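You operate a simulated robot arm through the tools that you are given. There is no shell and no other tool.

Carry out the task below with a simulated robot arm. There is one attempt and no reset: what you move stays moved.

Task
Shut the tunnel down; fan and belt run till it shows 50.
Fine: heat button off first; belt and fan off with one push each, at 50 or less on the display; each button off before its lever on the control box goes off; leave the knob.

It is judged by the outcome, as a careful person would: the job done as asked, and still so three seconds after it is handed in. It fails if anything else is knocked over, pushed out of place, dropped, spilled or broken.

Robot
A 7-joint arm with a two-finger parallel gripper, fixed in place. Base frame: the origin is at the foot of the arm, x ahead of it, y to its left, z up. Readings come in cm, degrees, newtons and seconds.
With the tool pointing down near the work surface it reaches from about 18 to 66 cm from the base axis. Its first joint turns from -66.0 to 66.0 degrees. Payload 1.57 kg.
The TCP is the grasp point between the finger pads, 3 cm short of the fingertips. In the tool frame z runs along the fingers and y along their closing line. The gripper opens to 11 cm. The fingers are 2.4 cm wide and 1.2 cm thick; the gripper's body (4.8 by 11.2 cm) begins 7.8 cm behind the TCP.
Orientation is that of the tool frame in the base frame, as a unit quaternion [w, x, y, z]. With the fingers straight down and closing along the base's y, the tool's x points along the base's -x, its y along +y and its z along -z.

Tools
- The arm moves only by the tool apply_moves. Its argument "commands" is a list of rows, each an object of numbers (a shift or turn left out is 0, a gripper value left out holds the last): "tx", "ty", "tz": the shift along the tool's x, y, z in units of 300 mm (1.0 is 300 mm); "ax", "ay", "az": the turn, a rotation vector about the tool's x, y, z in units of 90 degrees (1.0 is 90 degrees); "gripper": the closure in counts, from 0 (fully open) to 255 (shut). In form: [{"tx": .., "ty": .., "tz": .., "ax": .., "ay": .., "az": .., "gripper": ..}, ...]. A call has 1 to 20 rows; each row is the pose to reach, as a shift and turn from the pose commanded when the call began, along the tool's axes at that moment. A call with a number of a shift or a turn outside -1 to 1 is refused whole. A row lasts 0.2 s, in which the tool goes at most 5 cm and 8.6 degrees; a call with a longer step from one row to the next is refused whole, and so is a gripper value outside its range. A pose out of reach is approached as far as the arm can. The call stops where the force on the tool passes 40 N (or 10 N more than at its start, if that is more) or the arm is blocked; 0.2 s more then pass. Each finger travels about 10.8 cm/s and halts on what it meets, pressing with about 40 N; the grip force reading is that of the motor and also rises with nothing between the fingers. The clock runs only during rows and for 0.2 s after the last one: add rows that repeat a pose to give the fingers time. The reply holds the time, the measured pose of the TCP, the force on the tool along the base axes, the opening and the grip force, in the units named above and with some noise, with the torque about the TCP (base axes, N m) and any sound that the robot's microphone picked up.
- Cameras (640 x 400 px; columns grow to the right, rows downward): "scene" is fixed at [15.92, -38.1, 142.79]; the picture's right is [0.86, -0.51, 0.00], its down [-0.17, -0.29, -0.94] and it looks along [0.48, 0.81, -0.34] (base axes); focal length 345 px, centre (320, 200). "wrist" rides on the gripper at [7, 1.6, -14.1] in the tool frame; the picture's right is [-0.23, 0.97, 0.00], its down [-0.86, -0.20, -0.48] and it looks along [-0.47, -0.11, 0.88] (tool axes); focal length 222 px, centre (320, 200). There is no depth. A picture from a camera that has moved, and an enlarged one, comes with that camera's place and axes in the base frame and with its lens.
- get_image(camera): a new picture of that camera. It takes no simulated time.
- enlarge(camera, box): a new picture of the part [left, top, right, bottom] of that camera's present view, enlarged. It takes no simulated time.
- finish_job(): hands the job in; it is judged then, once.

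Places have to be worked out from the pictures, the camera data and where the tool is seen. Open the gripper and draw the arm clear of the work before you hand the job in, unless the task says otherwise.

The tools are called after "Request:" by a JSON object that holds its "name" and its "arguments". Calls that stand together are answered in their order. apply_moves: Moves the arm, as the interface text tells. Its arguments: {"type":"object","properties":{"commands":{"type":"array","items":{"type":"object","properties":{"tx":{"type":"number"},"ty":{"type":"number"},"tz":{"type":"number"},"ax":{"type":"number"},"ay":{"type":"number"},"az":{"type":"number"},"gripper":{"type":"number"}}}}},"required":["commands"]} The other tools are called the same way: get_image (camera) takes a picture; enlarge (camera, box) takes an enlarged picture of a part of a camera's view; finish_job () hands the job in.

At the start:

```text
clock: 0.0
eef_pos: [42.7, -1.07, 127.79]
orientation: [0.0, 0.0, 1.0, 0.0]
wrist_force: [-0.4, -0.3, -0.2]
torque: [0.01, 0.02, -0.02]
gripper_width: 10.99
gripper_force: 0.1
```

scene: 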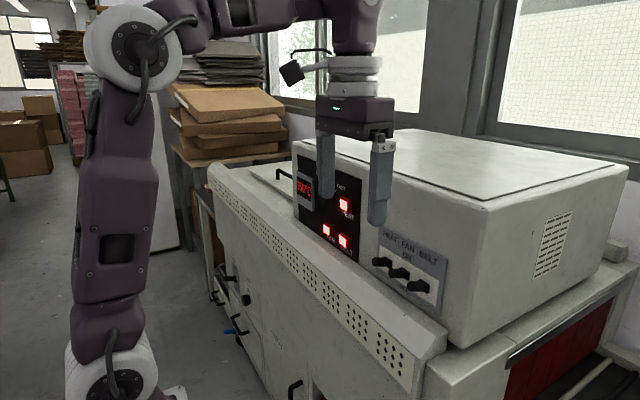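
wrist: 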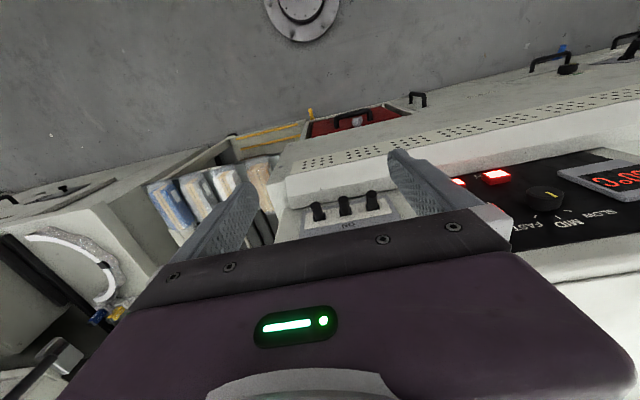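

I start by taking closer looks at the panel, the display and the control box in both cameras.

Request:
{"name": "enlarge", "arguments": {"camera": "scene", "box": [280, 130, 460, 310]}}

Request:
{"name": "enlarge", "arguments": {"camera": "wrist", "box": [260, 120, 640, 280]}}

```text
2.22 times, centred on (370, 220) of scene
camera zoom: at [15.92, -38.1, 142.79], right [0.86, -0.51, 0.0], down [-0.17, -0.29, -0.94], along [0.48, 0.81, -0.34], focal length 766 px, centre (209, 156)
```

zoom: 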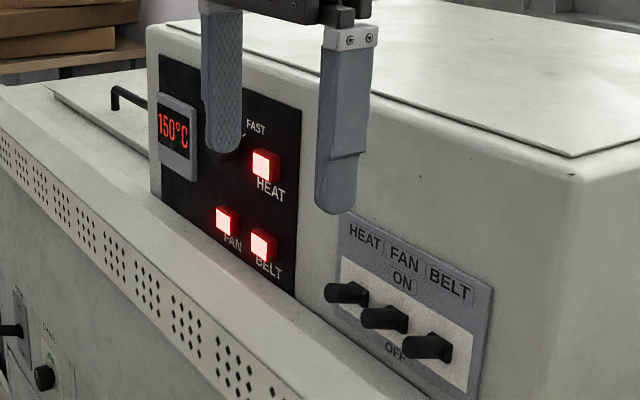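

```text
1.68 times, centred on (450, 200) of wrist
camera zoom: at [35.66, 0.65, 142.0], right [0.23, 0.97, 0.0], down [0.86, -0.2, 0.48], along [0.47, -0.11, -0.88], focal length 374 px, centre (101, 200)
```

zoom: 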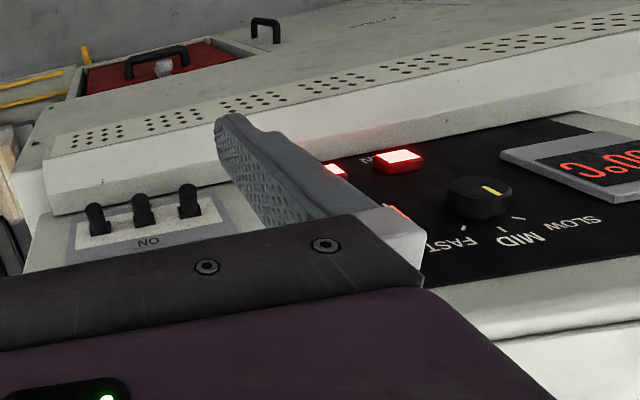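

The display reads 150 °C and all three buttons are lit. Rough triangulation puts the buttons at FAN (56, 26, 107), BELT (56, 19.5, 108) and HEAT (56, 19, 117). The lever tips come out near x 53, y 4.8, 0.2 and -4.3, z 111. I'll close the gripper and tilt the tool 45° forward, well clear of everything, for a better look.

Request:
{"name": "apply_moves", "arguments": {"commands": [{"ay": -0.08, "gripper": 255}, {"ay": -0.16}, {"ay": -0.24}, {"ay": -0.32}, {"ay": -0.4}, {"ay": -0.5}, {"ay": -0.5}]}}

```text
refused: row 6 steps farther than a row can; nothing moved
```

The last step was over 8.6° in one row, so I'll space the turn evenly.

Request:
{"name": "apply_moves", "arguments": {"commands": [{"ay": -0.08, "gripper": 255}, {"ay": -0.16}, {"ay": -0.24}, {"ay": -0.32}, {"ay": -0.4}, {"ay": -0.45}, {"ay": -0.5}, {"ay": -0.5}]}}

```text
clock: 1.8
eef_pos: [42.62, -0.93, 127.79]
orientation: [0.384, 0.0, 0.923, 0.0]
wrist_force: [0.3, -0.3, 0.1]
torque: [0.0, 0.0, 0.0]
gripper_width: 0.0
gripper_force: 21.1
```

The tilt went in cleanly with the fingers shut. Now I'll take pictures from both cameras.

Request:
{"name": "get_image", "arguments": {"camera": "scene"}}

Request:
{"name": "get_image", "arguments": {"camera": "wrist"}}

Request:
{"name": "enlarge", "arguments": {"camera": "scene", "box": [280, 150, 440, 250]}}

Request:
{"name": "enlarge", "arguments": {"camera": "scene", "box": [350, 220, 470, 310]}}

```text
taken
```

scene: 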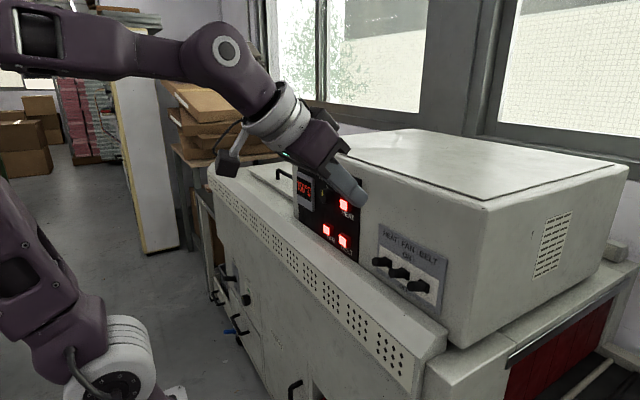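

```text
taken
camera wrist: at [27.7, 0.65, 132.94], right [0.16, 0.97, 0.16], down [0.27, -0.2, 0.94], along [0.95, -0.11, -0.29], focal length 222 px, centre (320, 200)
```

wrist: 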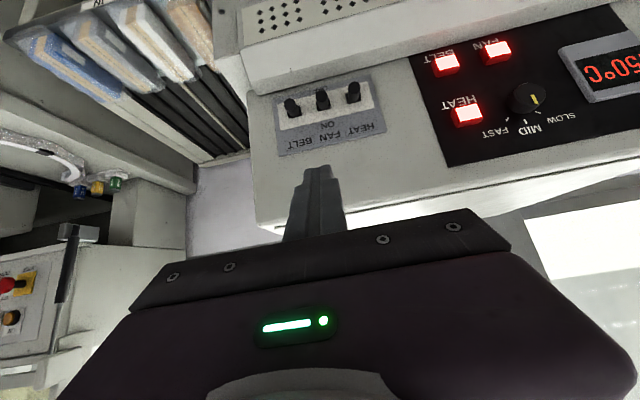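

```text
4.00 times, centred on (360, 200) of scene
camera zoom: at [15.92, -38.1, 142.79], right [0.86, -0.51, 0.0], down [-0.17, -0.29, -0.94], along [0.48, 0.81, -0.34], focal length 1379 px, centre (160, 200)
```

zoom: 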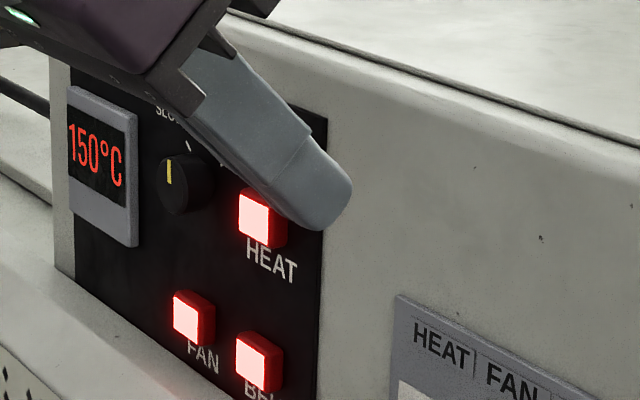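

```text
4.44 times, centred on (410, 265) of scene
camera zoom: at [15.92, -38.1, 142.79], right [0.86, -0.51, 0.0], down [-0.17, -0.29, -0.94], along [0.48, 0.81, -0.34], focal length 1532 px, centre (-80, -89)
```

zoom: 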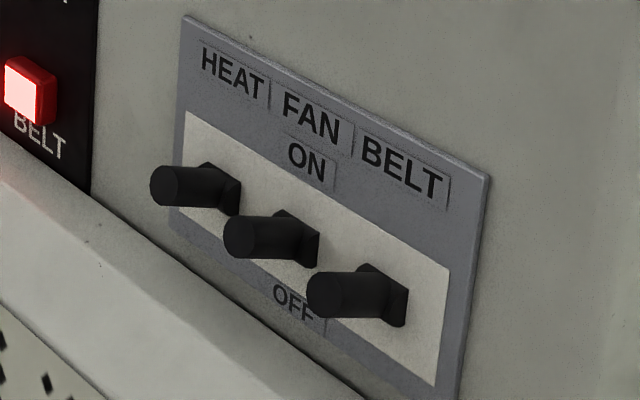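

Both views are clear now. I'll enlarge the wrist view of the levers and the button panel for accurate pixel readings.

Request:
{"name": "enlarge", "arguments": {"camera": "wrist", "box": [260, 70, 400, 160]}}

Request:
{"name": "enlarge", "arguments": {"camera": "wrist", "box": [410, 20, 640, 160]}}

Request:
{"name": "enlarge", "arguments": {"camera": "wrist", "box": [200, 0, 640, 280]}}

```text
4.44 times, centred on (330, 115) of wrist
camera zoom: at [27.7, 0.65, 132.94], right [0.16, 0.97, 0.16], down [0.27, -0.2, 0.94], along [0.95, -0.11, -0.29], focal length 987 px, centre (276, 578)
```

zoom: 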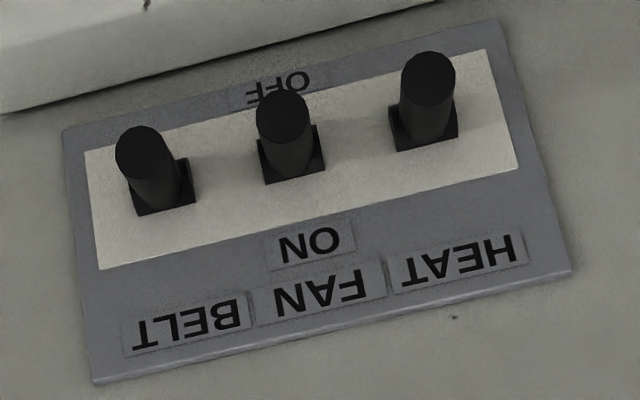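

```text
2.78 times, centred on (525, 90) of wrist
camera zoom: at [27.7, 0.65, 132.94], right [0.16, 0.97, 0.16], down [0.27, -0.2, 0.94], along [0.95, -0.11, -0.29], focal length 618 px, centre (-250, 506)
```

zoom: 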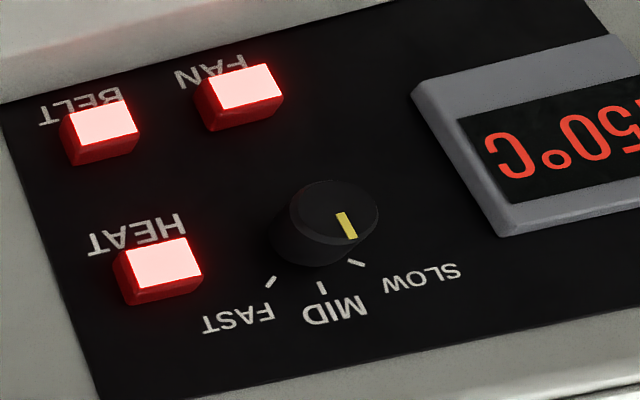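

```text
1.43 times, centred on (420, 140) of wrist
camera zoom: at [27.7, 0.65, 132.94], right [0.16, 0.97, 0.16], down [0.27, -0.2, 0.94], along [0.95, -0.11, -0.29], focal length 317 px, centre (177, 286)
```

zoom: 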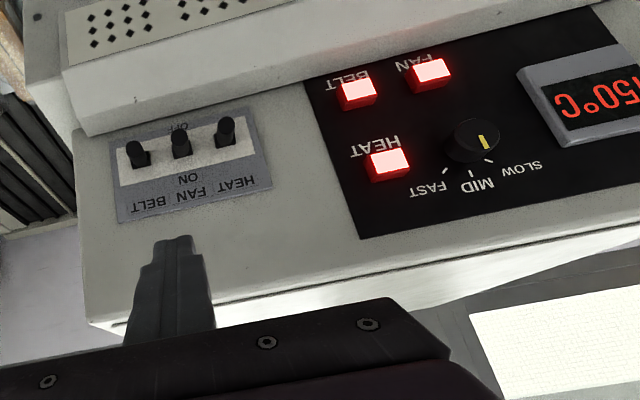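

The two views agree well: HEAT (55.7, 19.0, 116.6), FAN (55.5, 25.5, 108.3), BELT (55.6, 18.8, 108.2), and the knob near (54.5, 25.5, 117). The lever tips are near (53.1, 5.0/0.3/-4.4, 110.4), angled about 18° up. I'll move in front of HEAT but stay about 10 cm short of it, then check alignment.

Request:
{"name": "apply_moves", "arguments": {"commands": [{"tx": 0.0393, "ty": 0.1108, "tz": 0.0393}, {"tx": 0.0786, "ty": 0.2217, "tz": 0.0786}, {"tx": 0.1179, "ty": 0.3325, "tz": 0.1179}, {"tx": 0.1571, "ty": 0.4433, "tz": 0.1571}, {"tx": 0.1964, "ty": 0.5542, "tz": 0.1964}, {"tx": 0.2357, "ty": 0.665, "tz": 0.2357}, {"tx": 0.2357, "ty": 0.665, "tz": 0.2357}]}}

Request:
{"name": "get_image", "arguments": {"camera": "wrist"}}

Request:
{"name": "get_image", "arguments": {"camera": "scene"}}

```text
clock: 3.4
eef_pos: [42.55, 18.94, 117.85]
orientation: [0.382, 0.001, 0.924, 0.0]
wrist_force: [0.8, 0.6, -0.3]
torque: [-0.03, 0.0, -0.02]
gripper_width: 0.01
gripper_force: 21.2
```

```text
taken
camera wrist: at [27.69, 20.59, 122.97], right [0.16, 0.97, 0.16], down [0.27, -0.2, 0.94], along [0.95, -0.11, -0.29], focal length 222 px, centre (320, 200)
```

wrist: 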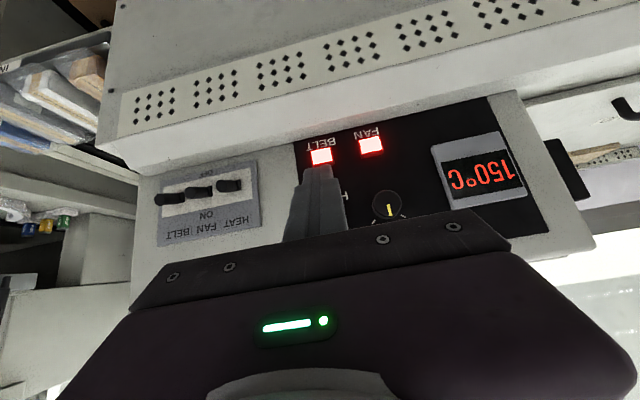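

```text
taken
```

scene: 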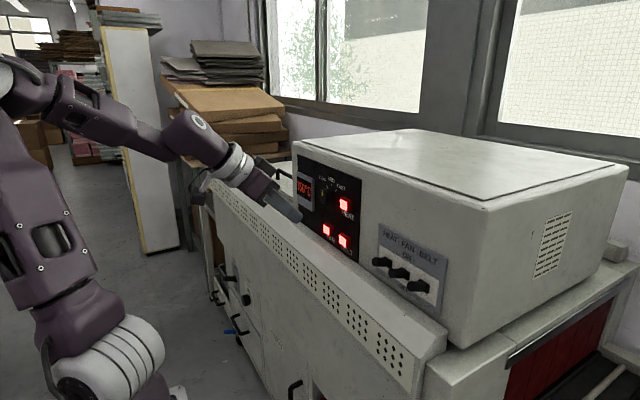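

The fingertips are in front of HEAT with the panel visible beyond, and the BELT and FAN estimates hold up from this view. I'll also enlarge the ledge area to know its height before going lower later.

Request:
{"name": "enlarge", "arguments": {"camera": "wrist", "box": [240, 20, 500, 190]}}

Request:
{"name": "enlarge", "arguments": {"camera": "scene", "box": [250, 150, 410, 290]}}

```text
2.35 times, centred on (370, 105) of wrist
camera zoom: at [27.69, 20.59, 122.97], right [0.16, 0.97, 0.16], down [0.27, -0.2, 0.94], along [0.95, -0.11, -0.29], focal length 523 px, centre (202, 424)
```

zoom: 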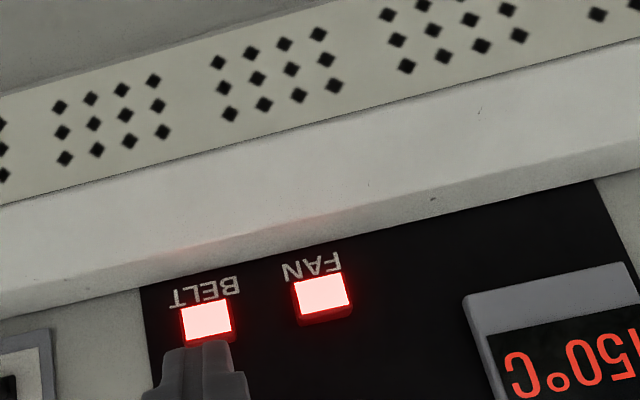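

```text
2.86 times, centred on (330, 220) of scene
camera zoom: at [15.92, -38.1, 142.79], right [0.86, -0.51, 0.0], down [-0.17, -0.29, -0.94], along [0.48, 0.81, -0.34], focal length 985 px, centre (291, 143)
```

zoom: 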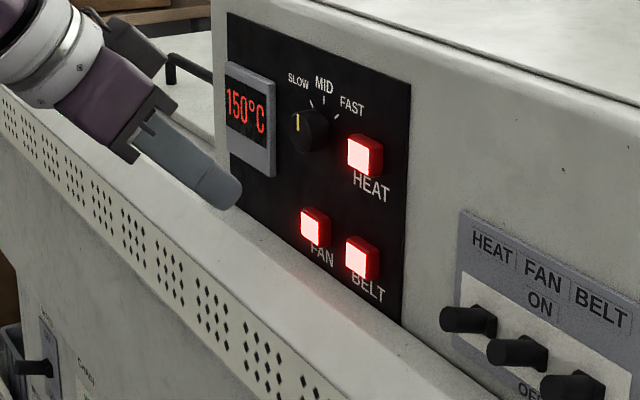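

The ledge slopes from about (50, z 101) up to z 104 at the panel, so the 45° tool clears it. Next I'll advance in front of HEAT, stopping just short of contact at TCP x ≈ 51.5.

Request:
{"name": "apply_moves", "arguments": {"commands": [{"tx": -0.07, "tz": 0.07}, {"tx": -0.13, "tz": 0.13}, {"tx": -0.18, "tz": 0.18}, {"tx": -0.2074, "tz": 0.2074}, {"tx": -0.2074, "tz": 0.2074}]}}

Request:
{"name": "enlarge", "arguments": {"camera": "scene", "box": [280, 160, 400, 250]}}

Request:
{"name": "get_image", "arguments": {"camera": "wrist"}}

```text
clock: 4.6
eef_pos: [49.34, 17.73, 119.24]
orientation: [0.366, 0.001, 0.931, 0.0]
wrist_force: [-0.3, 0.2, 0.1]
torque: [0.02, -0.01, 0.04]
gripper_width: 0.0
gripper_force: 21.1
out of reach, approached as far as the arm can: row 2, 3, 4
```

```text
4.44 times, centred on (340, 205) of scene
camera zoom: at [15.92, -38.1, 142.79], right [0.86, -0.51, 0.0], down [-0.17, -0.29, -0.94], along [0.48, 0.81, -0.34], focal length 1532 px, centre (231, 178)
```

zoom: 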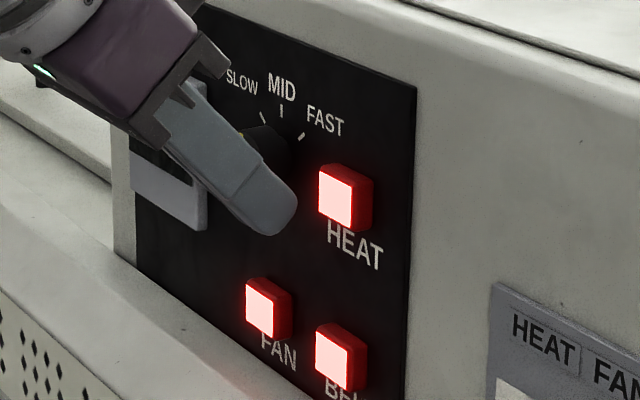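

```text
taken
camera wrist: at [34.66, 19.3, 124.9], right [0.17, 0.97, 0.16], down [0.3, -0.2, 0.93], along [0.94, -0.11, -0.33], focal length 222 px, centre (320, 200)
```

wrist: 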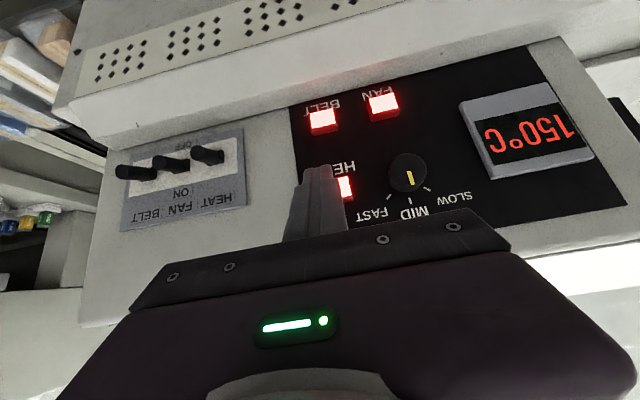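

The arm says it can't get further forward in this exact posture; it stopped at about (49.3, 17.7, 119.2) without touching anything. I'll look at the whole arm posture to choose a better tool direction.

Request:
{"name": "get_image", "arguments": {"camera": "scene"}}

Request:
{"name": "enlarge", "arguments": {"camera": "scene", "box": [0, 40, 320, 400]}}

```text
taken
```

scene: 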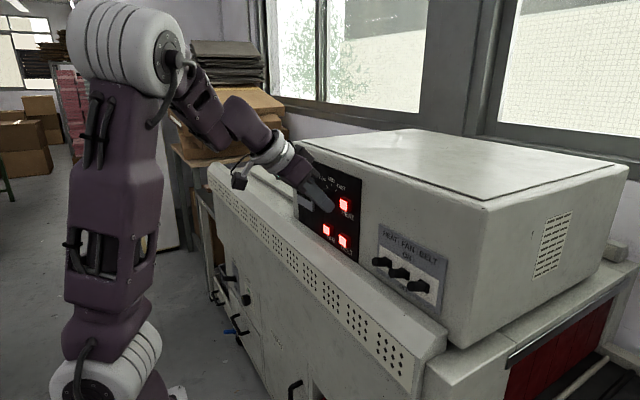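

```text
1.11 times, centred on (160, 220) of scene
camera zoom: at [15.92, -38.1, 142.79], right [0.86, -0.51, 0.0], down [-0.17, -0.29, -0.94], along [0.48, 0.81, -0.34], focal length 383 px, centre (498, 178)
```

zoom: 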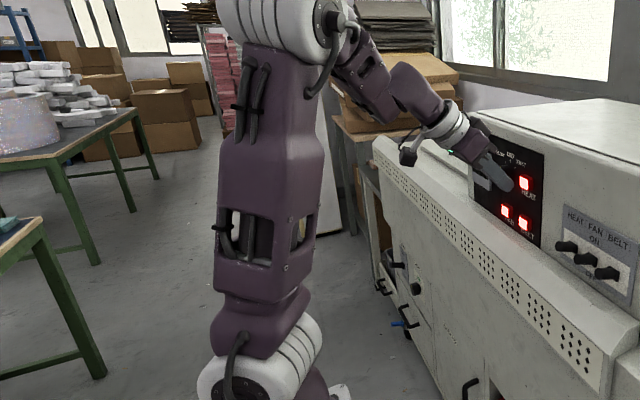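

The arm swung its elbow to try to comply, so this may be a limit of that posture. I'll hold with zero-shift rows to see whether it settles or continues toward the commanded pose.

Request:
{"name": "apply_moves", "arguments": {"commands": [{"tx": 0}, {"tx": 0}]}}

Request:
{"name": "get_image", "arguments": {"camera": "scene"}}

```text
clock: 5.2
eef_pos: [49.32, 17.75, 119.16]
orientation: [0.366, 0.0, 0.931, 0.001]
wrist_force: [0.1, -0.5, -0.4]
torque: [-0.02, 0.01, -0.02]
gripper_width: 0.0
gripper_force: 21.3
```

```text
taken
```

scene: 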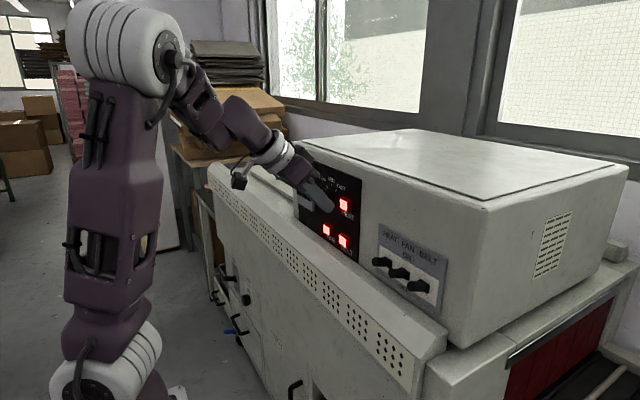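

It holds where it stopped, so the commanded pose is now that pose. I'll back off 4 cm and yaw the tool 20° to the left, in line with the arm, which should ease the wrist before I try again.

Request:
{"name": "apply_moves", "arguments": {"commands": [{"tx": 0.05, "tz": -0.046, "ax": -0.05, "az": -0.054}, {"tx": 0.0975, "tz": -0.0909, "ax": -0.1, "az": -0.107}, {"tx": 0.0975, "tz": -0.0909, "ax": -0.152, "az": -0.162}, {"tx": 0.0975, "tz": -0.0909, "ax": -0.152, "az": -0.162}]}}

Request:
{"name": "get_image", "arguments": {"camera": "scene"}}

Request:
{"name": "get_image", "arguments": {"camera": "wrist"}}

```text
clock: 6.2
eef_pos: [47.52, 18.98, 117.61]
orientation: [0.377, -0.162, 0.91, 0.061]
wrist_force: [-0.1, 0.7, 0.3]
torque: [-0.01, 0.01, 0.04]
gripper_width: 0.0
gripper_force: 21.2
```

```text
taken
```

scene: 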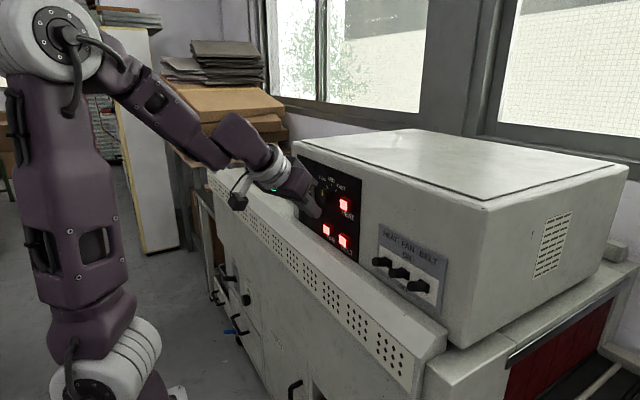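

```text
taken
camera wrist: at [32.8, 15.44, 122.79], right [-0.18, 0.97, 0.15], down [0.32, -0.09, 0.94], along [0.93, 0.22, -0.29], focal length 222 px, centre (320, 200)
```

wrist: 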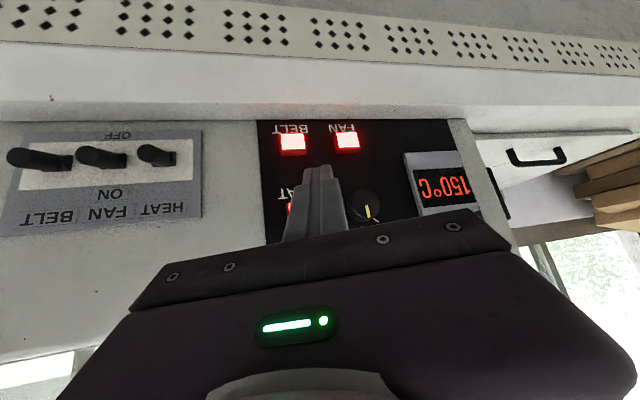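

That reply shows the commanded pose had been the unreached target. The new pose (47.5, 19.0, 117.7) with 20° yaw is reached exactly. Now I'll try going forward 3.5 cm with this orientation, still short of contact.

Request:
{"name": "apply_moves", "arguments": {"commands": [{"tx": -0.0274, "ty": -0.0104, "tz": 0.0258}, {"tx": -0.0547, "ty": -0.0207, "tz": 0.0516}, {"tx": -0.0821, "ty": -0.0311, "tz": 0.0774}, {"tx": -0.0821, "ty": -0.0311, "tz": 0.0774}]}}

Request:
{"name": "get_image", "arguments": {"camera": "scene"}}

```text
clock: 7.2
eef_pos: [50.89, 19.32, 117.79]
orientation: [0.376, -0.162, 0.91, 0.061]
wrist_force: [0.3, 0.4, 0.2]
torque: [0.0, -0.01, -0.01]
gripper_width: 0.0
gripper_force: 21.2
```

```text
taken
```

scene: 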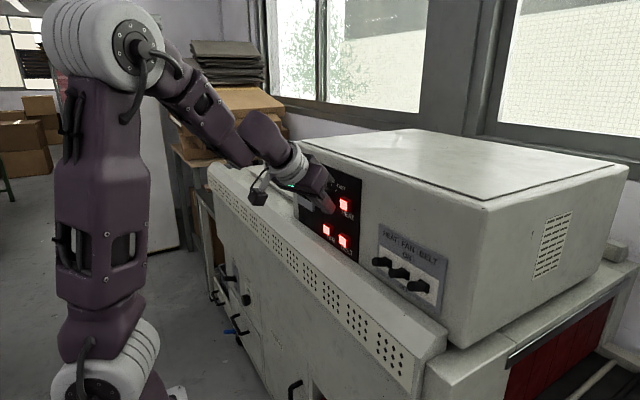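

Reached cleanly this time. I'll enlarge to confirm alignment with HEAT and clearance from the knob before pressing.

Request:
{"name": "enlarge", "arguments": {"camera": "scene", "box": [280, 160, 400, 250]}}

Request:
{"name": "enlarge", "arguments": {"camera": "wrist", "box": [220, 60, 520, 260]}}

```text
4.44 times, centred on (340, 205) of scene
camera zoom: at [15.92, -38.1, 142.79], right [0.86, -0.51, 0.0], down [-0.17, -0.29, -0.94], along [0.48, 0.81, -0.34], focal length 1532 px, centre (231, 178)
```

zoom: 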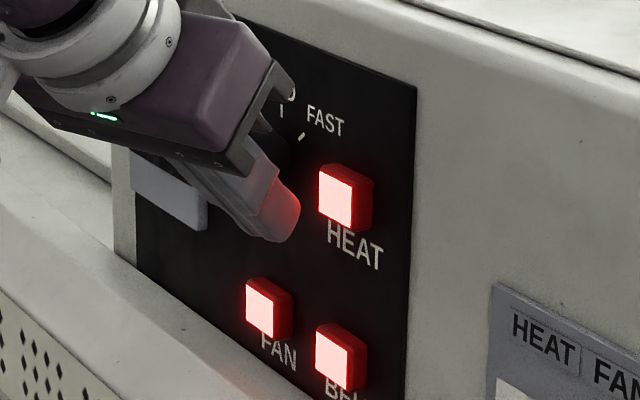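

```text
2.00 times, centred on (370, 160) of wrist
camera zoom: at [36.39, 15.75, 122.86], right [-0.18, 0.97, 0.15], down [0.32, -0.09, 0.94], along [0.93, 0.22, -0.29], focal length 444 px, centre (220, 280)
```

zoom: 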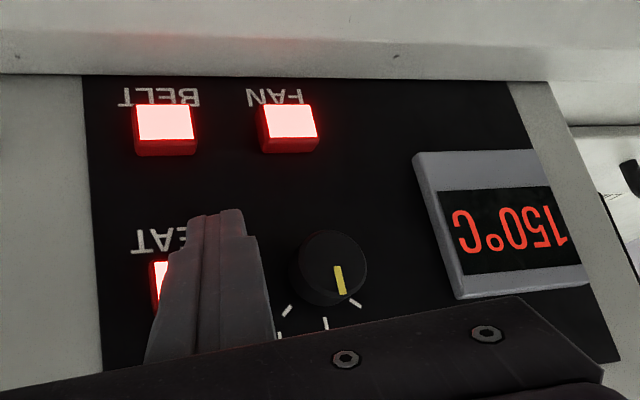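

The fingertip lines up with the centre of the HEAT face and is well to the right of the knob. I'll advance slowly toward contact and read the force.

Request:
{"name": "apply_moves", "arguments": {"commands": [{"tx": -0.0177, "ty": -0.0091, "tz": 0.0177}, {"tx": -0.0332, "ty": -0.0171, "tz": 0.0332}, {"tx": -0.0398, "ty": -0.0205, "tz": 0.0398}, {"tx": -0.0443, "ty": -0.0228, "tz": 0.0443}]}}

Request:
{"name": "enlarge", "arguments": {"camera": "scene", "box": [280, 160, 400, 250]}}

```text
clock: 8.2
eef_pos: [52.95, 19.34, 117.76]
orientation: [0.377, -0.162, 0.91, 0.062]
wrist_force: [-4.7, 0.8, -0.9]
torque: [0.01, 0.08, 0.0]
gripper_width: 0.0
gripper_force: 21.5
heard: click
```

```text
4.44 times, centred on (340, 205) of scene
camera zoom: at [15.9, -38.1, 142.79], right [0.86, -0.51, 0.0], down [-0.17, -0.29, -0.94], along [0.48, 0.81, -0.34], focal length 1532 px, centre (231, 178)
```

zoom: 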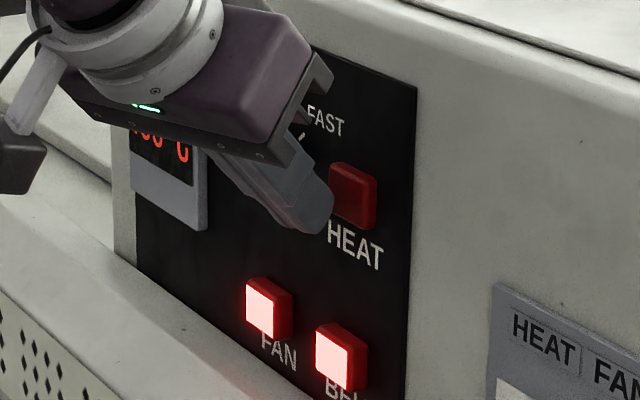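

HEAT clicked with about 5 N and its light went out. I'll back straight off 4 cm and verify that it stays off.

Request:
{"name": "apply_moves", "arguments": {"commands": [{"tx": 0.0332, "ty": 0.0171, "tz": -0.0332}, {"tx": 0.0664, "ty": 0.0342, "tz": -0.0664}, {"tx": 0.0885, "ty": 0.0456, "tz": -0.0885}, {"tx": 0.0885, "ty": 0.0456, "tz": -0.0885}]}}

Request:
{"name": "get_image", "arguments": {"camera": "wrist"}}

Request:
{"name": "get_image", "arguments": {"camera": "scene"}}

Request:
{"name": "enlarge", "arguments": {"camera": "scene", "box": [280, 160, 400, 250]}}

```text
clock: 9.2
eef_pos: [48.88, 19.29, 117.84]
orientation: [0.377, -0.163, 0.91, 0.062]
wrist_force: [0.1, -0.8, 0.0]
torque: [0.0, -0.03, 0.01]
gripper_width: 0.0
gripper_force: 21.0
```

```text
taken
camera wrist: at [34.34, 15.76, 122.93], right [-0.18, 0.97, 0.15], down [0.32, -0.09, 0.94], along [0.93, 0.22, -0.29], focal length 222 px, centre (320, 200)
```

wrist: 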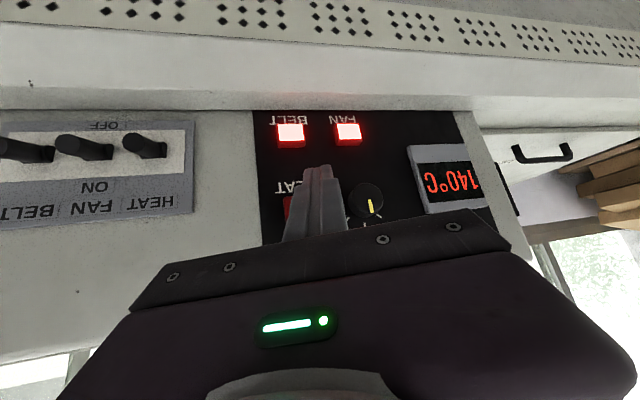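

```text
taken
```

scene: 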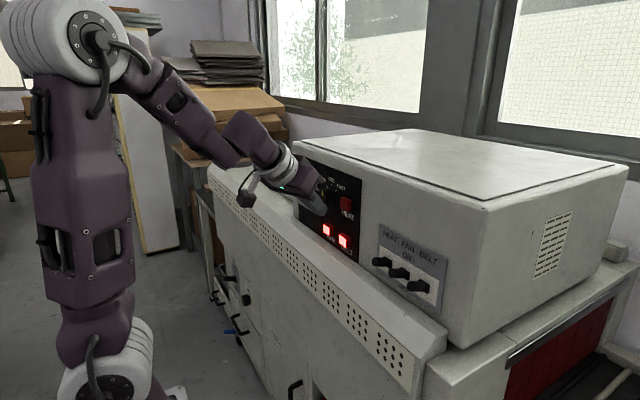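

```text
4.44 times, centred on (340, 205) of scene
camera zoom: at [15.92, -38.1, 142.79], right [0.86, -0.51, 0.0], down [-0.17, -0.29, -0.94], along [0.48, 0.81, -0.34], focal length 1532 px, centre (231, 178)
```

zoom: 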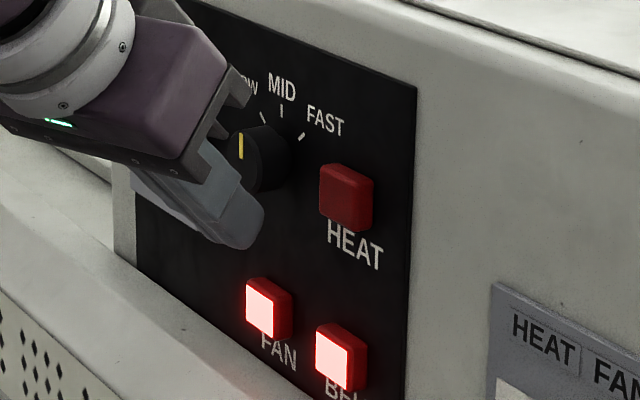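

HEAT is off, the knob is unchanged, and the display has already dropped to 140 °C. I'll keep clear, drop down in front of BELT about 4 cm away, and let the oven cool.

Request:
{"name": "apply_moves", "arguments": {"commands": [{"tx": 0.0664, "ty": -0.0026, "tz": 0.065}, {"tx": 0.1328, "ty": -0.0052, "tz": 0.13}, {"tx": 0.1991, "ty": -0.0078, "tz": 0.195}, {"tx": 0.1991, "ty": -0.0078, "tz": 0.195}, {"tx": 0.1991, "ty": -0.0078, "tz": 0.195}]}}

Request:
{"name": "get_image", "arguments": {"camera": "wrist"}}

Request:
{"name": "get_image", "arguments": {"camera": "scene"}}

Request:
{"name": "enlarge", "arguments": {"camera": "scene", "box": [280, 160, 400, 250]}}

```text
clock: 10.4
eef_pos: [48.9, 18.91, 109.43]
orientation: [0.377, -0.163, 0.91, 0.061]
wrist_force: [-0.2, 0.6, -0.5]
torque: [0.01, 0.0, 0.0]
gripper_width: 0.0
gripper_force: 21.1
```

```text
taken
camera wrist: at [34.37, 15.36, 114.56], right [-0.18, 0.97, 0.15], down [0.32, -0.09, 0.94], along [0.93, 0.22, -0.29], focal length 222 px, centre (320, 200)
```

wrist: 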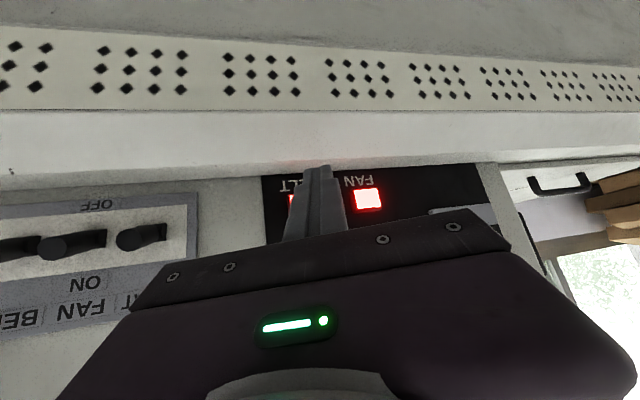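

```text
taken
```

scene: 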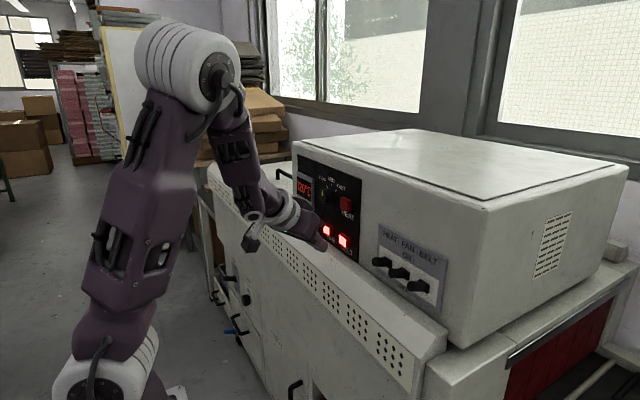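

```text
4.44 times, centred on (340, 205) of scene
camera zoom: at [15.92, -38.1, 142.79], right [0.86, -0.51, 0.0], down [-0.17, -0.29, -0.94], along [0.48, 0.81, -0.34], focal length 1532 px, centre (231, 178)
```

zoom: 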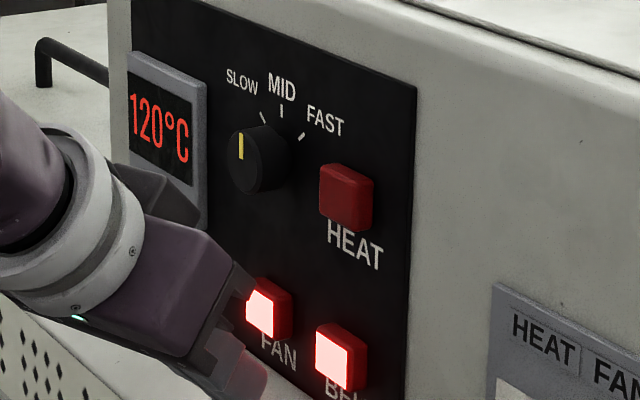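

The display is at 120 °C, still falling, and clearly visible from the scene camera; the tip is lined up 4 cm short of BELT. I'll hold here and wait.

Request:
{"name": "apply_moves", "arguments": {"commands": [{"tx": 0}, {"tx": 0}, {"tx": 0}, {"tx": 0}, {"tx": 0}, {"tx": 0}, {"tx": 0}, {"tx": 0}, {"tx": 0}, {"tx": 0}, {"tx": 0}, {"tx": 0}, {"tx": 0}, {"tx": 0}, {"tx": 0}, {"tx": 0}, {"tx": 0}, {"tx": 0}, {"tx": 0}, {"tx": 0}]}}

Request:
{"name": "enlarge", "arguments": {"camera": "scene", "box": [280, 160, 400, 250]}}

```text
clock: 14.6
eef_pos: [48.98, 18.87, 109.44]
orientation: [0.377, -0.162, 0.91, 0.06]
wrist_force: [-0.3, -0.6, 0.0]
torque: [-0.02, -0.03, 0.01]
gripper_width: 0.01
gripper_force: 21.5
```

```text
4.44 times, centred on (340, 205) of scene
camera zoom: at [15.92, -38.1, 142.79], right [0.86, -0.51, 0.0], down [-0.17, -0.29, -0.94], along [0.48, 0.81, -0.34], focal length 1532 px, centre (231, 178)
```

zoom: 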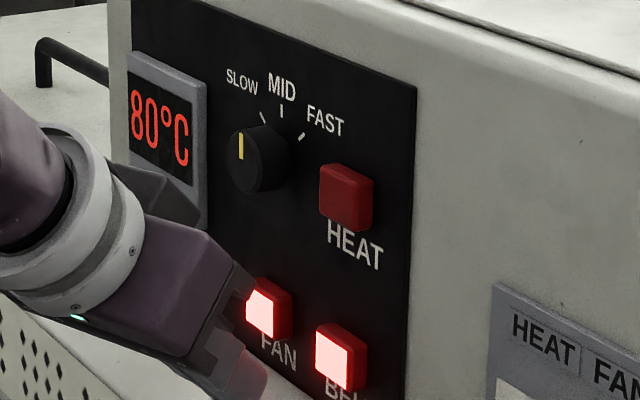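

The display reads 80 °C, still too warm, so I'll keep holding another 4 s.

Request:
{"name": "apply_moves", "arguments": {"commands": [{"tx": 0}, {"tx": 0}, {"tx": 0}, {"tx": 0}, {"tx": 0}, {"tx": 0}, {"tx": 0}, {"tx": 0}, {"tx": 0}, {"tx": 0}, {"tx": 0}, {"tx": 0}, {"tx": 0}, {"tx": 0}, {"tx": 0}, {"tx": 0}, {"tx": 0}, {"tx": 0}, {"tx": 0}, {"tx": 0}]}}

Request:
{"name": "enlarge", "arguments": {"camera": "scene", "box": [280, 160, 400, 250]}}

```text
clock: 18.8
eef_pos: [48.98, 18.88, 109.33]
orientation: [0.378, -0.162, 0.909, 0.061]
wrist_force: [0.0, -0.2, -0.4]
torque: [-0.02, 0.0, 0.02]
gripper_width: 0.0
gripper_force: 21.3
```

```text
4.44 times, centred on (340, 205) of scene
camera zoom: at [15.92, -38.1, 142.79], right [0.86, -0.51, 0.0], down [-0.17, -0.29, -0.94], along [0.48, 0.81, -0.34], focal length 1532 px, centre (231, 178)
```

zoom: 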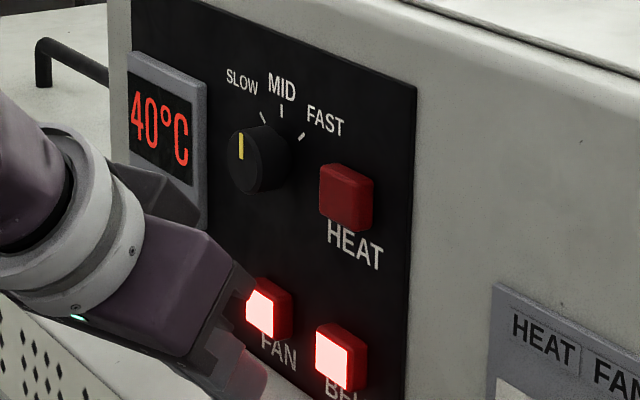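

The display now reads 40 °C, which is below 50, with fan and belt still running. I'll press BELT once: advance slowly to where HEAT clicked.

Request:
{"name": "apply_moves", "arguments": {"commands": [{"tx": -0.0332, "ty": -0.0171, "tz": 0.0332}, {"tx": -0.0664, "ty": -0.0342, "tz": 0.0664}, {"tx": -0.0797, "ty": -0.041, "tz": 0.0797}, {"tx": -0.0841, "ty": -0.0433, "tz": 0.0841}, {"tx": -0.0885, "ty": -0.0456, "tz": 0.0885}]}}

Request:
{"name": "enlarge", "arguments": {"camera": "scene", "box": [280, 160, 400, 250]}}

```text
clock: 20.0
eef_pos: [52.92, 19.03, 109.37]
orientation: [0.376, -0.163, 0.91, 0.062]
wrist_force: [-4.6, -0.4, 0.4]
torque: [0.0, 0.09, 0.0]
gripper_width: 0.02
gripper_force: 20.8
heard: click
```

```text
4.44 times, centred on (340, 205) of scene
camera zoom: at [15.9, -38.1, 142.79], right [0.86, -0.51, 0.0], down [-0.17, -0.29, -0.94], along [0.48, 0.81, -0.34], focal length 1532 px, centre (231, 178)
```

zoom: 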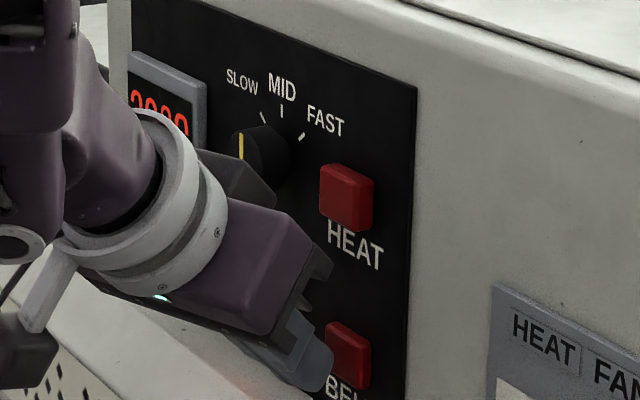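

BELT clicked and went dark. I'll retreat, check it stays off, and slide left to stand 4 cm in front of FAN.

Request:
{"name": "apply_moves", "arguments": {"commands": [{"tx": 0.0332, "ty": 0.0171, "tz": -0.0332}, {"tx": 0.0664, "ty": 0.0342, "tz": -0.0664}, {"tx": 0.0885, "ty": 0.0456, "tz": -0.0885}, {"tx": 0.0698, "ty": 0.1161, "tz": -0.0709}, {"tx": 0.0511, "ty": 0.1866, "tz": -0.0533}, {"tx": 0.0324, "ty": 0.2571, "tz": -0.0357}, {"tx": 0.0324, "ty": 0.2571, "tz": -0.0357}, {"tx": 0.0324, "ty": 0.2571, "tz": -0.0357}]}}

Request:
{"name": "get_image", "arguments": {"camera": "scene"}}

Request:
{"name": "enlarge", "arguments": {"camera": "scene", "box": [280, 160, 400, 250]}}

Request:
{"name": "get_image", "arguments": {"camera": "wrist"}}

```text
clock: 21.8
eef_pos: [48.91, 25.68, 109.38]
orientation: [0.377, -0.163, 0.91, 0.062]
wrist_force: [-0.1, -0.7, 0.1]
torque: [0.0, 0.02, 0.02]
gripper_width: 0.0
gripper_force: 21.5
```

```text
taken
```

scene: 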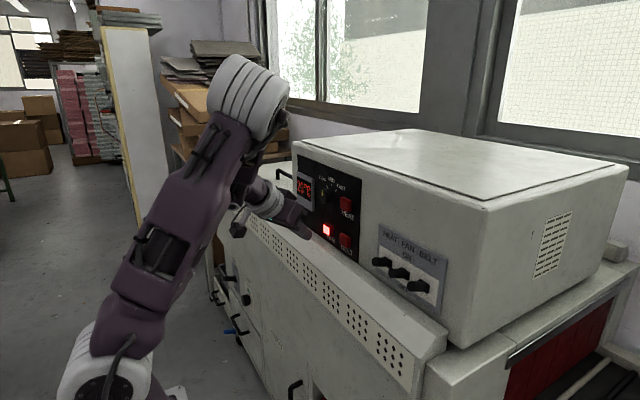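

```text
4.44 times, centred on (340, 205) of scene
camera zoom: at [15.92, -38.1, 142.79], right [0.86, -0.51, 0.0], down [-0.17, -0.29, -0.94], along [0.48, 0.81, -0.34], focal length 1532 px, centre (231, 178)
```

zoom: 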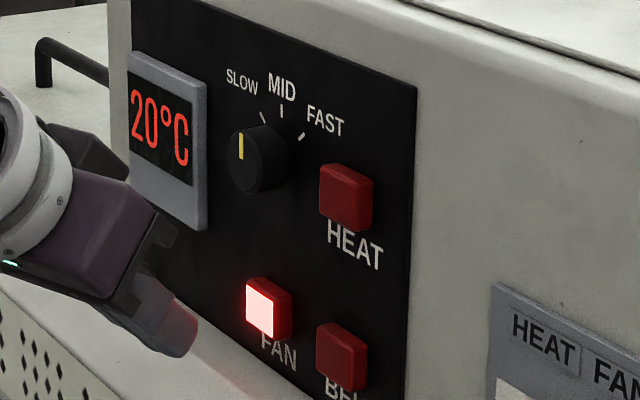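

```text
taken
camera wrist: at [34.34, 22.2, 114.52], right [-0.18, 0.97, 0.15], down [0.32, -0.09, 0.94], along [0.93, 0.22, -0.29], focal length 222 px, centre (320, 200)
```

wrist: 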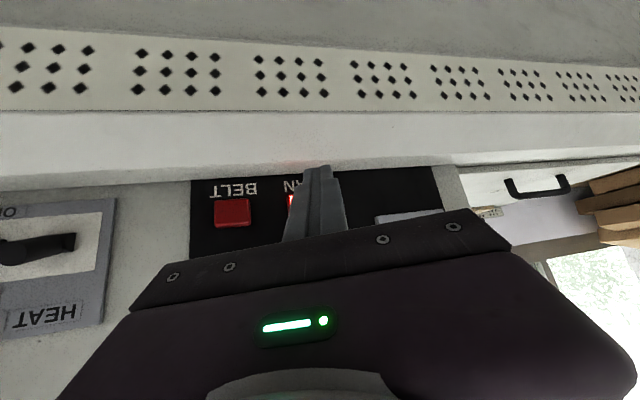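

FAN is still lit, BELT and HEAT are dark, the display reads 20 °C, and the tip is aligned with FAN below the knob. I'll press FAN once.

Request:
{"name": "apply_moves", "arguments": {"commands": [{"tx": -0.0332, "ty": -0.0171, "tz": 0.0332}, {"tx": -0.0664, "ty": -0.0342, "tz": 0.0664}, {"tx": -0.0797, "ty": -0.041, "tz": 0.0797}, {"tx": -0.0841, "ty": -0.0433, "tz": 0.0841}, {"tx": -0.0885, "ty": -0.0456, "tz": 0.0885}]}}

Request:
{"name": "enlarge", "arguments": {"camera": "scene", "box": [280, 160, 400, 250]}}

```text
clock: 23.0
eef_pos: [52.87, 25.75, 109.38]
orientation: [0.376, -0.163, 0.91, 0.062]
wrist_force: [-3.5, 0.0, 0.6]
torque: [-0.01, 0.09, 0.02]
gripper_width: 0.0
gripper_force: 21.4
heard: click
```

```text
4.44 times, centred on (340, 205) of scene
camera zoom: at [15.91, -38.1, 142.79], right [0.86, -0.51, 0.0], down [-0.17, -0.29, -0.94], along [0.48, 0.81, -0.34], focal length 1532 px, centre (231, 178)
```

zoom: 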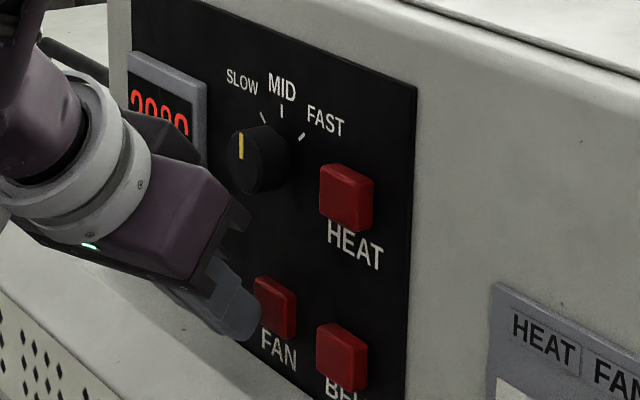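

FAN clicked and went dark with the display at 20 °C. I'll retreat from the panel, rise above knob height while well clear of it, and move right to above the HEAT lever, turning the tool yaw back to straight.

Request:
{"name": "apply_moves", "arguments": {"commands": [{"tx": 0.0443, "ty": 0.0228, "tz": -0.0443}, {"tx": 0.0885, "ty": 0.0456, "tz": -0.0885}, {"tx": 0.1328, "ty": 0.0684, "tz": -0.1328}, {"tx": 0.0587, "ty": -0.0099, "tz": -0.2472, "ax": 0.0304, "az": 0.0324}, {"tx": 0.0004, "ty": -0.1039, "tz": -0.3539, "ax": 0.0608, "az": 0.0648}, {"tx": -0.0263, "ty": -0.2293, "tz": -0.4451, "ax": 0.0912, "az": 0.0972}, {"tx": -0.0018, "ty": -0.3703, "tz": -0.4932, "ax": 0.1216, "az": 0.1296}, {"tx": 0.0345, "ty": -0.5113, "tz": -0.5295, "ax": 0.152, "az": 0.162}, {"tx": 0.0529, "ty": -0.5827, "tz": -0.5479, "ax": 0.152, "az": 0.162}, {"tx": 0.0529, "ty": -0.5827, "tz": -0.5479, "ax": 0.152, "az": 0.162}]}}

Request:
{"name": "get_image", "arguments": {"camera": "scene"}}

Request:
{"name": "get_image", "arguments": {"camera": "wrist"}}

Request:
{"name": "enlarge", "arguments": {"camera": "scene", "box": [280, 160, 460, 310]}}

```text
clock: 25.2
eef_pos: [46.84, 4.92, 120.13]
orientation: [0.382, 0.0, 0.924, 0.0]
wrist_force: [0.0, -0.6, 0.3]
torque: [0.0, 0.02, -0.01]
gripper_width: 0.0
gripper_force: 21.5
```

```text
taken
```

scene: 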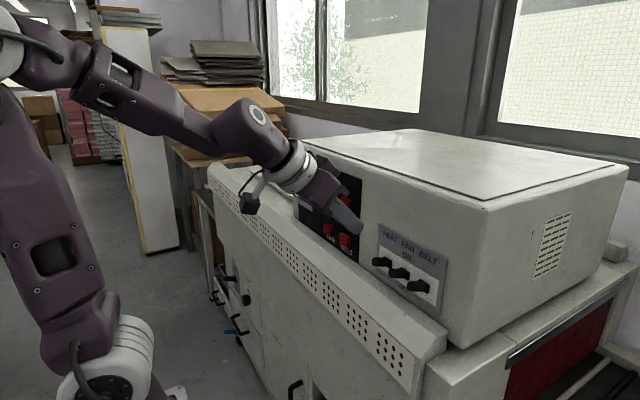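

```text
taken
camera wrist: at [31.97, 6.55, 125.3], right [0.16, 0.97, 0.16], down [0.27, -0.2, 0.94], along [0.95, -0.11, -0.29], focal length 222 px, centre (320, 200)
```

wrist: 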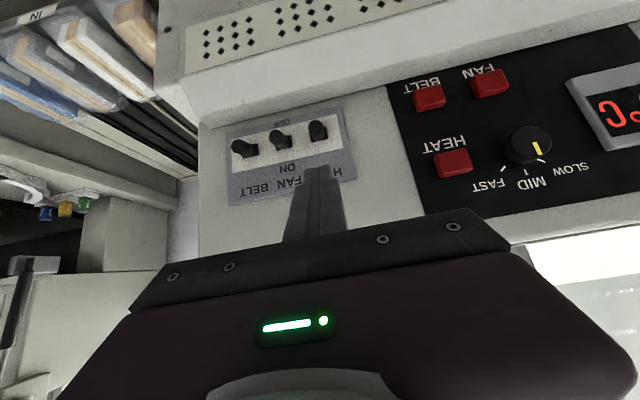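

```text
2.67 times, centred on (370, 235) of scene
camera zoom: at [15.92, -38.1, 142.79], right [0.86, -0.51, 0.0], down [-0.17, -0.29, -0.94], along [0.48, 0.81, -0.34], focal length 919 px, centre (187, 107)
```

zoom: 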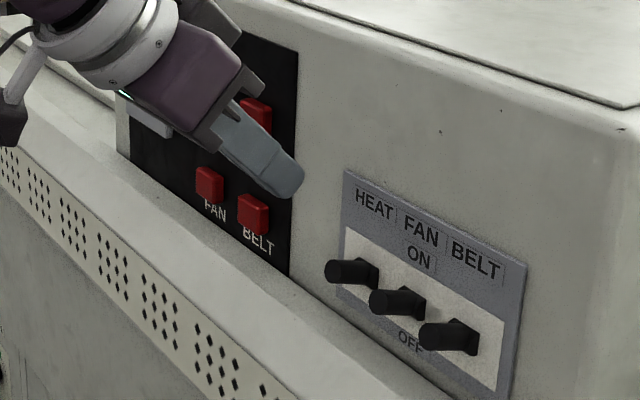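

All three buttons are dark and the knob pointer is unchanged. I'll enlarge the levers in the wrist view to refine their positions before pushing.

Request:
{"name": "enlarge", "arguments": {"camera": "wrist", "box": [220, 90, 370, 210]}}

Request:
{"name": "enlarge", "arguments": {"camera": "scene", "box": [360, 230, 450, 310]}}

```text
3.33 times, centred on (295, 150) of wrist
camera zoom: at [31.97, 6.55, 125.3], right [0.16, 0.97, 0.16], down [0.27, -0.2, 0.94], along [0.95, -0.11, -0.29], focal length 740 px, centre (403, 367)
```

zoom: 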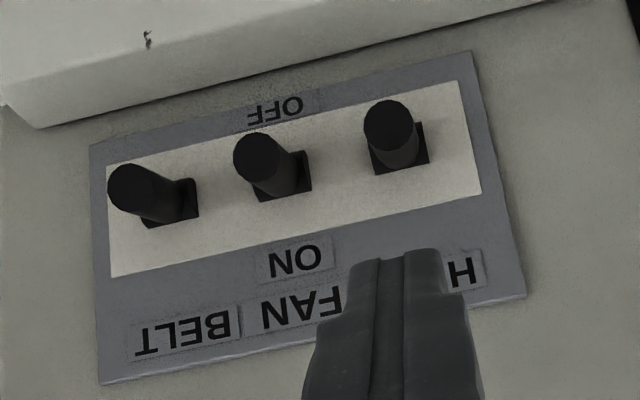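

```text
5.00 times, centred on (405, 270) of scene
camera zoom: at [15.92, -38.1, 142.79], right [0.86, -0.51, 0.0], down [-0.17, -0.29, -0.94], along [0.48, 0.81, -0.34], focal length 1723 px, centre (-105, -150)
```

zoom: 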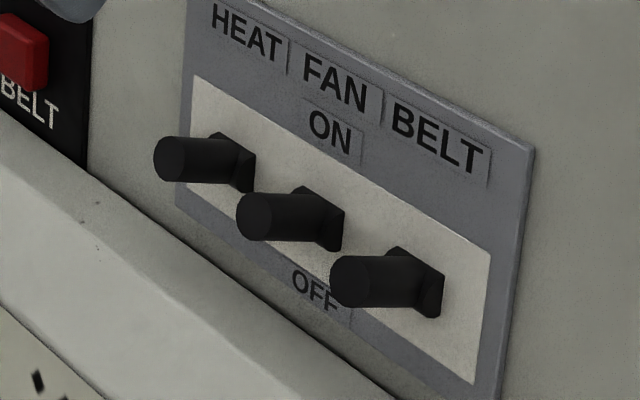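

The lever tips refine to x 53.1, z 110.45, at y 5.0, 0.3 and -4.2, with the plate face at x ≈ 56.8. I'll move the closed fingertips to just above the HEAT lever, about 3 cm higher than it.

Request:
{"name": "apply_moves", "arguments": {"commands": [{"tx": -0.0173, "tz": 0.0734}, {"tx": -0.0346, "tz": 0.1467}, {"tx": -0.0519, "tz": 0.2201}, {"tx": -0.0519, "tz": 0.2201}]}}

Request:
{"name": "enlarge", "arguments": {"camera": "scene", "box": [340, 200, 460, 310]}}

Request:
{"name": "get_image", "arguments": {"camera": "wrist"}}

```text
clock: 26.2
eef_pos: [52.68, 5.03, 116.66]
orientation: [0.382, 0.001, 0.924, 0.001]
wrist_force: [0.6, 0.3, 0.2]
torque: [-0.01, 0.01, 0.05]
gripper_width: 0.03
gripper_force: 21.3
```

```text
3.64 times, centred on (400, 255) of scene
camera zoom: at [15.92, -38.1, 142.79], right [0.86, -0.51, 0.0], down [-0.17, -0.29, -0.94], along [0.48, 0.81, -0.34], focal length 1253 px, centre (29, 0)
```

zoom: 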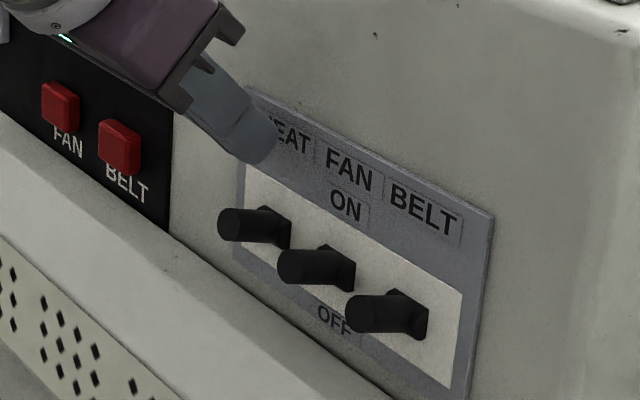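

```text
taken
camera wrist: at [37.78, 6.61, 121.73], right [0.16, 0.97, 0.16], down [0.27, -0.2, 0.94], along [0.95, -0.11, -0.29], focal length 222 px, centre (320, 200)
```

wrist: 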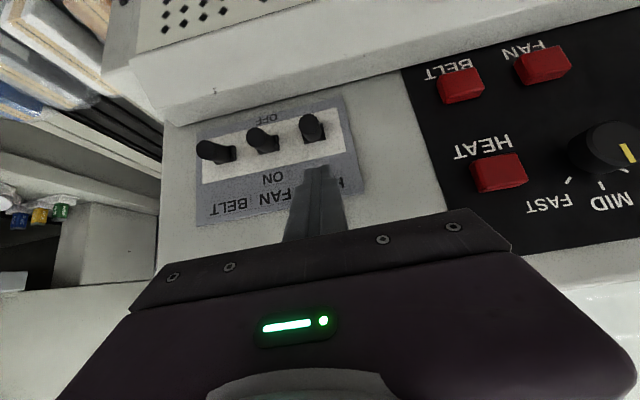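

The fingertips are above the HEAT lever. I'll lower in small steps onto it and watch force and sound.

Request:
{"name": "apply_moves", "arguments": {"commands": [{"tx": 0.0354, "tz": 0.0354}, {"tx": 0.0589, "tz": 0.0589}, {"tx": 0.0707, "tz": 0.0707}, {"tx": 0.0801, "tz": 0.0801}, {"tx": 0.0895, "tz": 0.0895}]}}

Request:
{"name": "enlarge", "arguments": {"camera": "scene", "box": [340, 200, 460, 310]}}

```text
clock: 27.4
eef_pos: [52.71, 5.0, 112.82]
orientation: [0.383, 0.0, 0.924, 0.0]
wrist_force: [0.3, 0.1, 0.6]
torque: [0.02, 0.01, 0.04]
gripper_width: 0.0
gripper_force: 21.1
```

```text
3.64 times, centred on (400, 255) of scene
camera zoom: at [15.92, -38.1, 142.79], right [0.86, -0.51, 0.0], down [-0.17, -0.29, -0.94], along [0.48, 0.81, -0.34], focal length 1253 px, centre (29, 0)
```

zoom: 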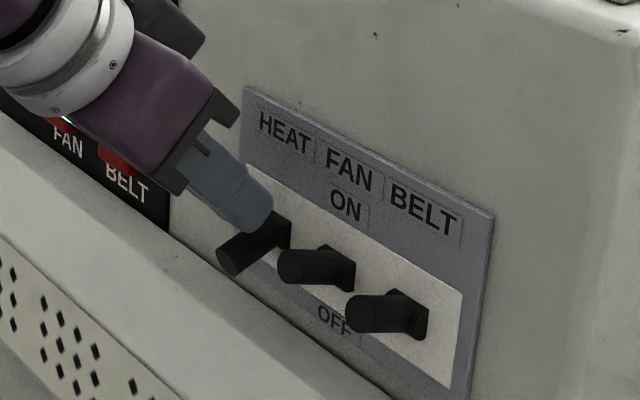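

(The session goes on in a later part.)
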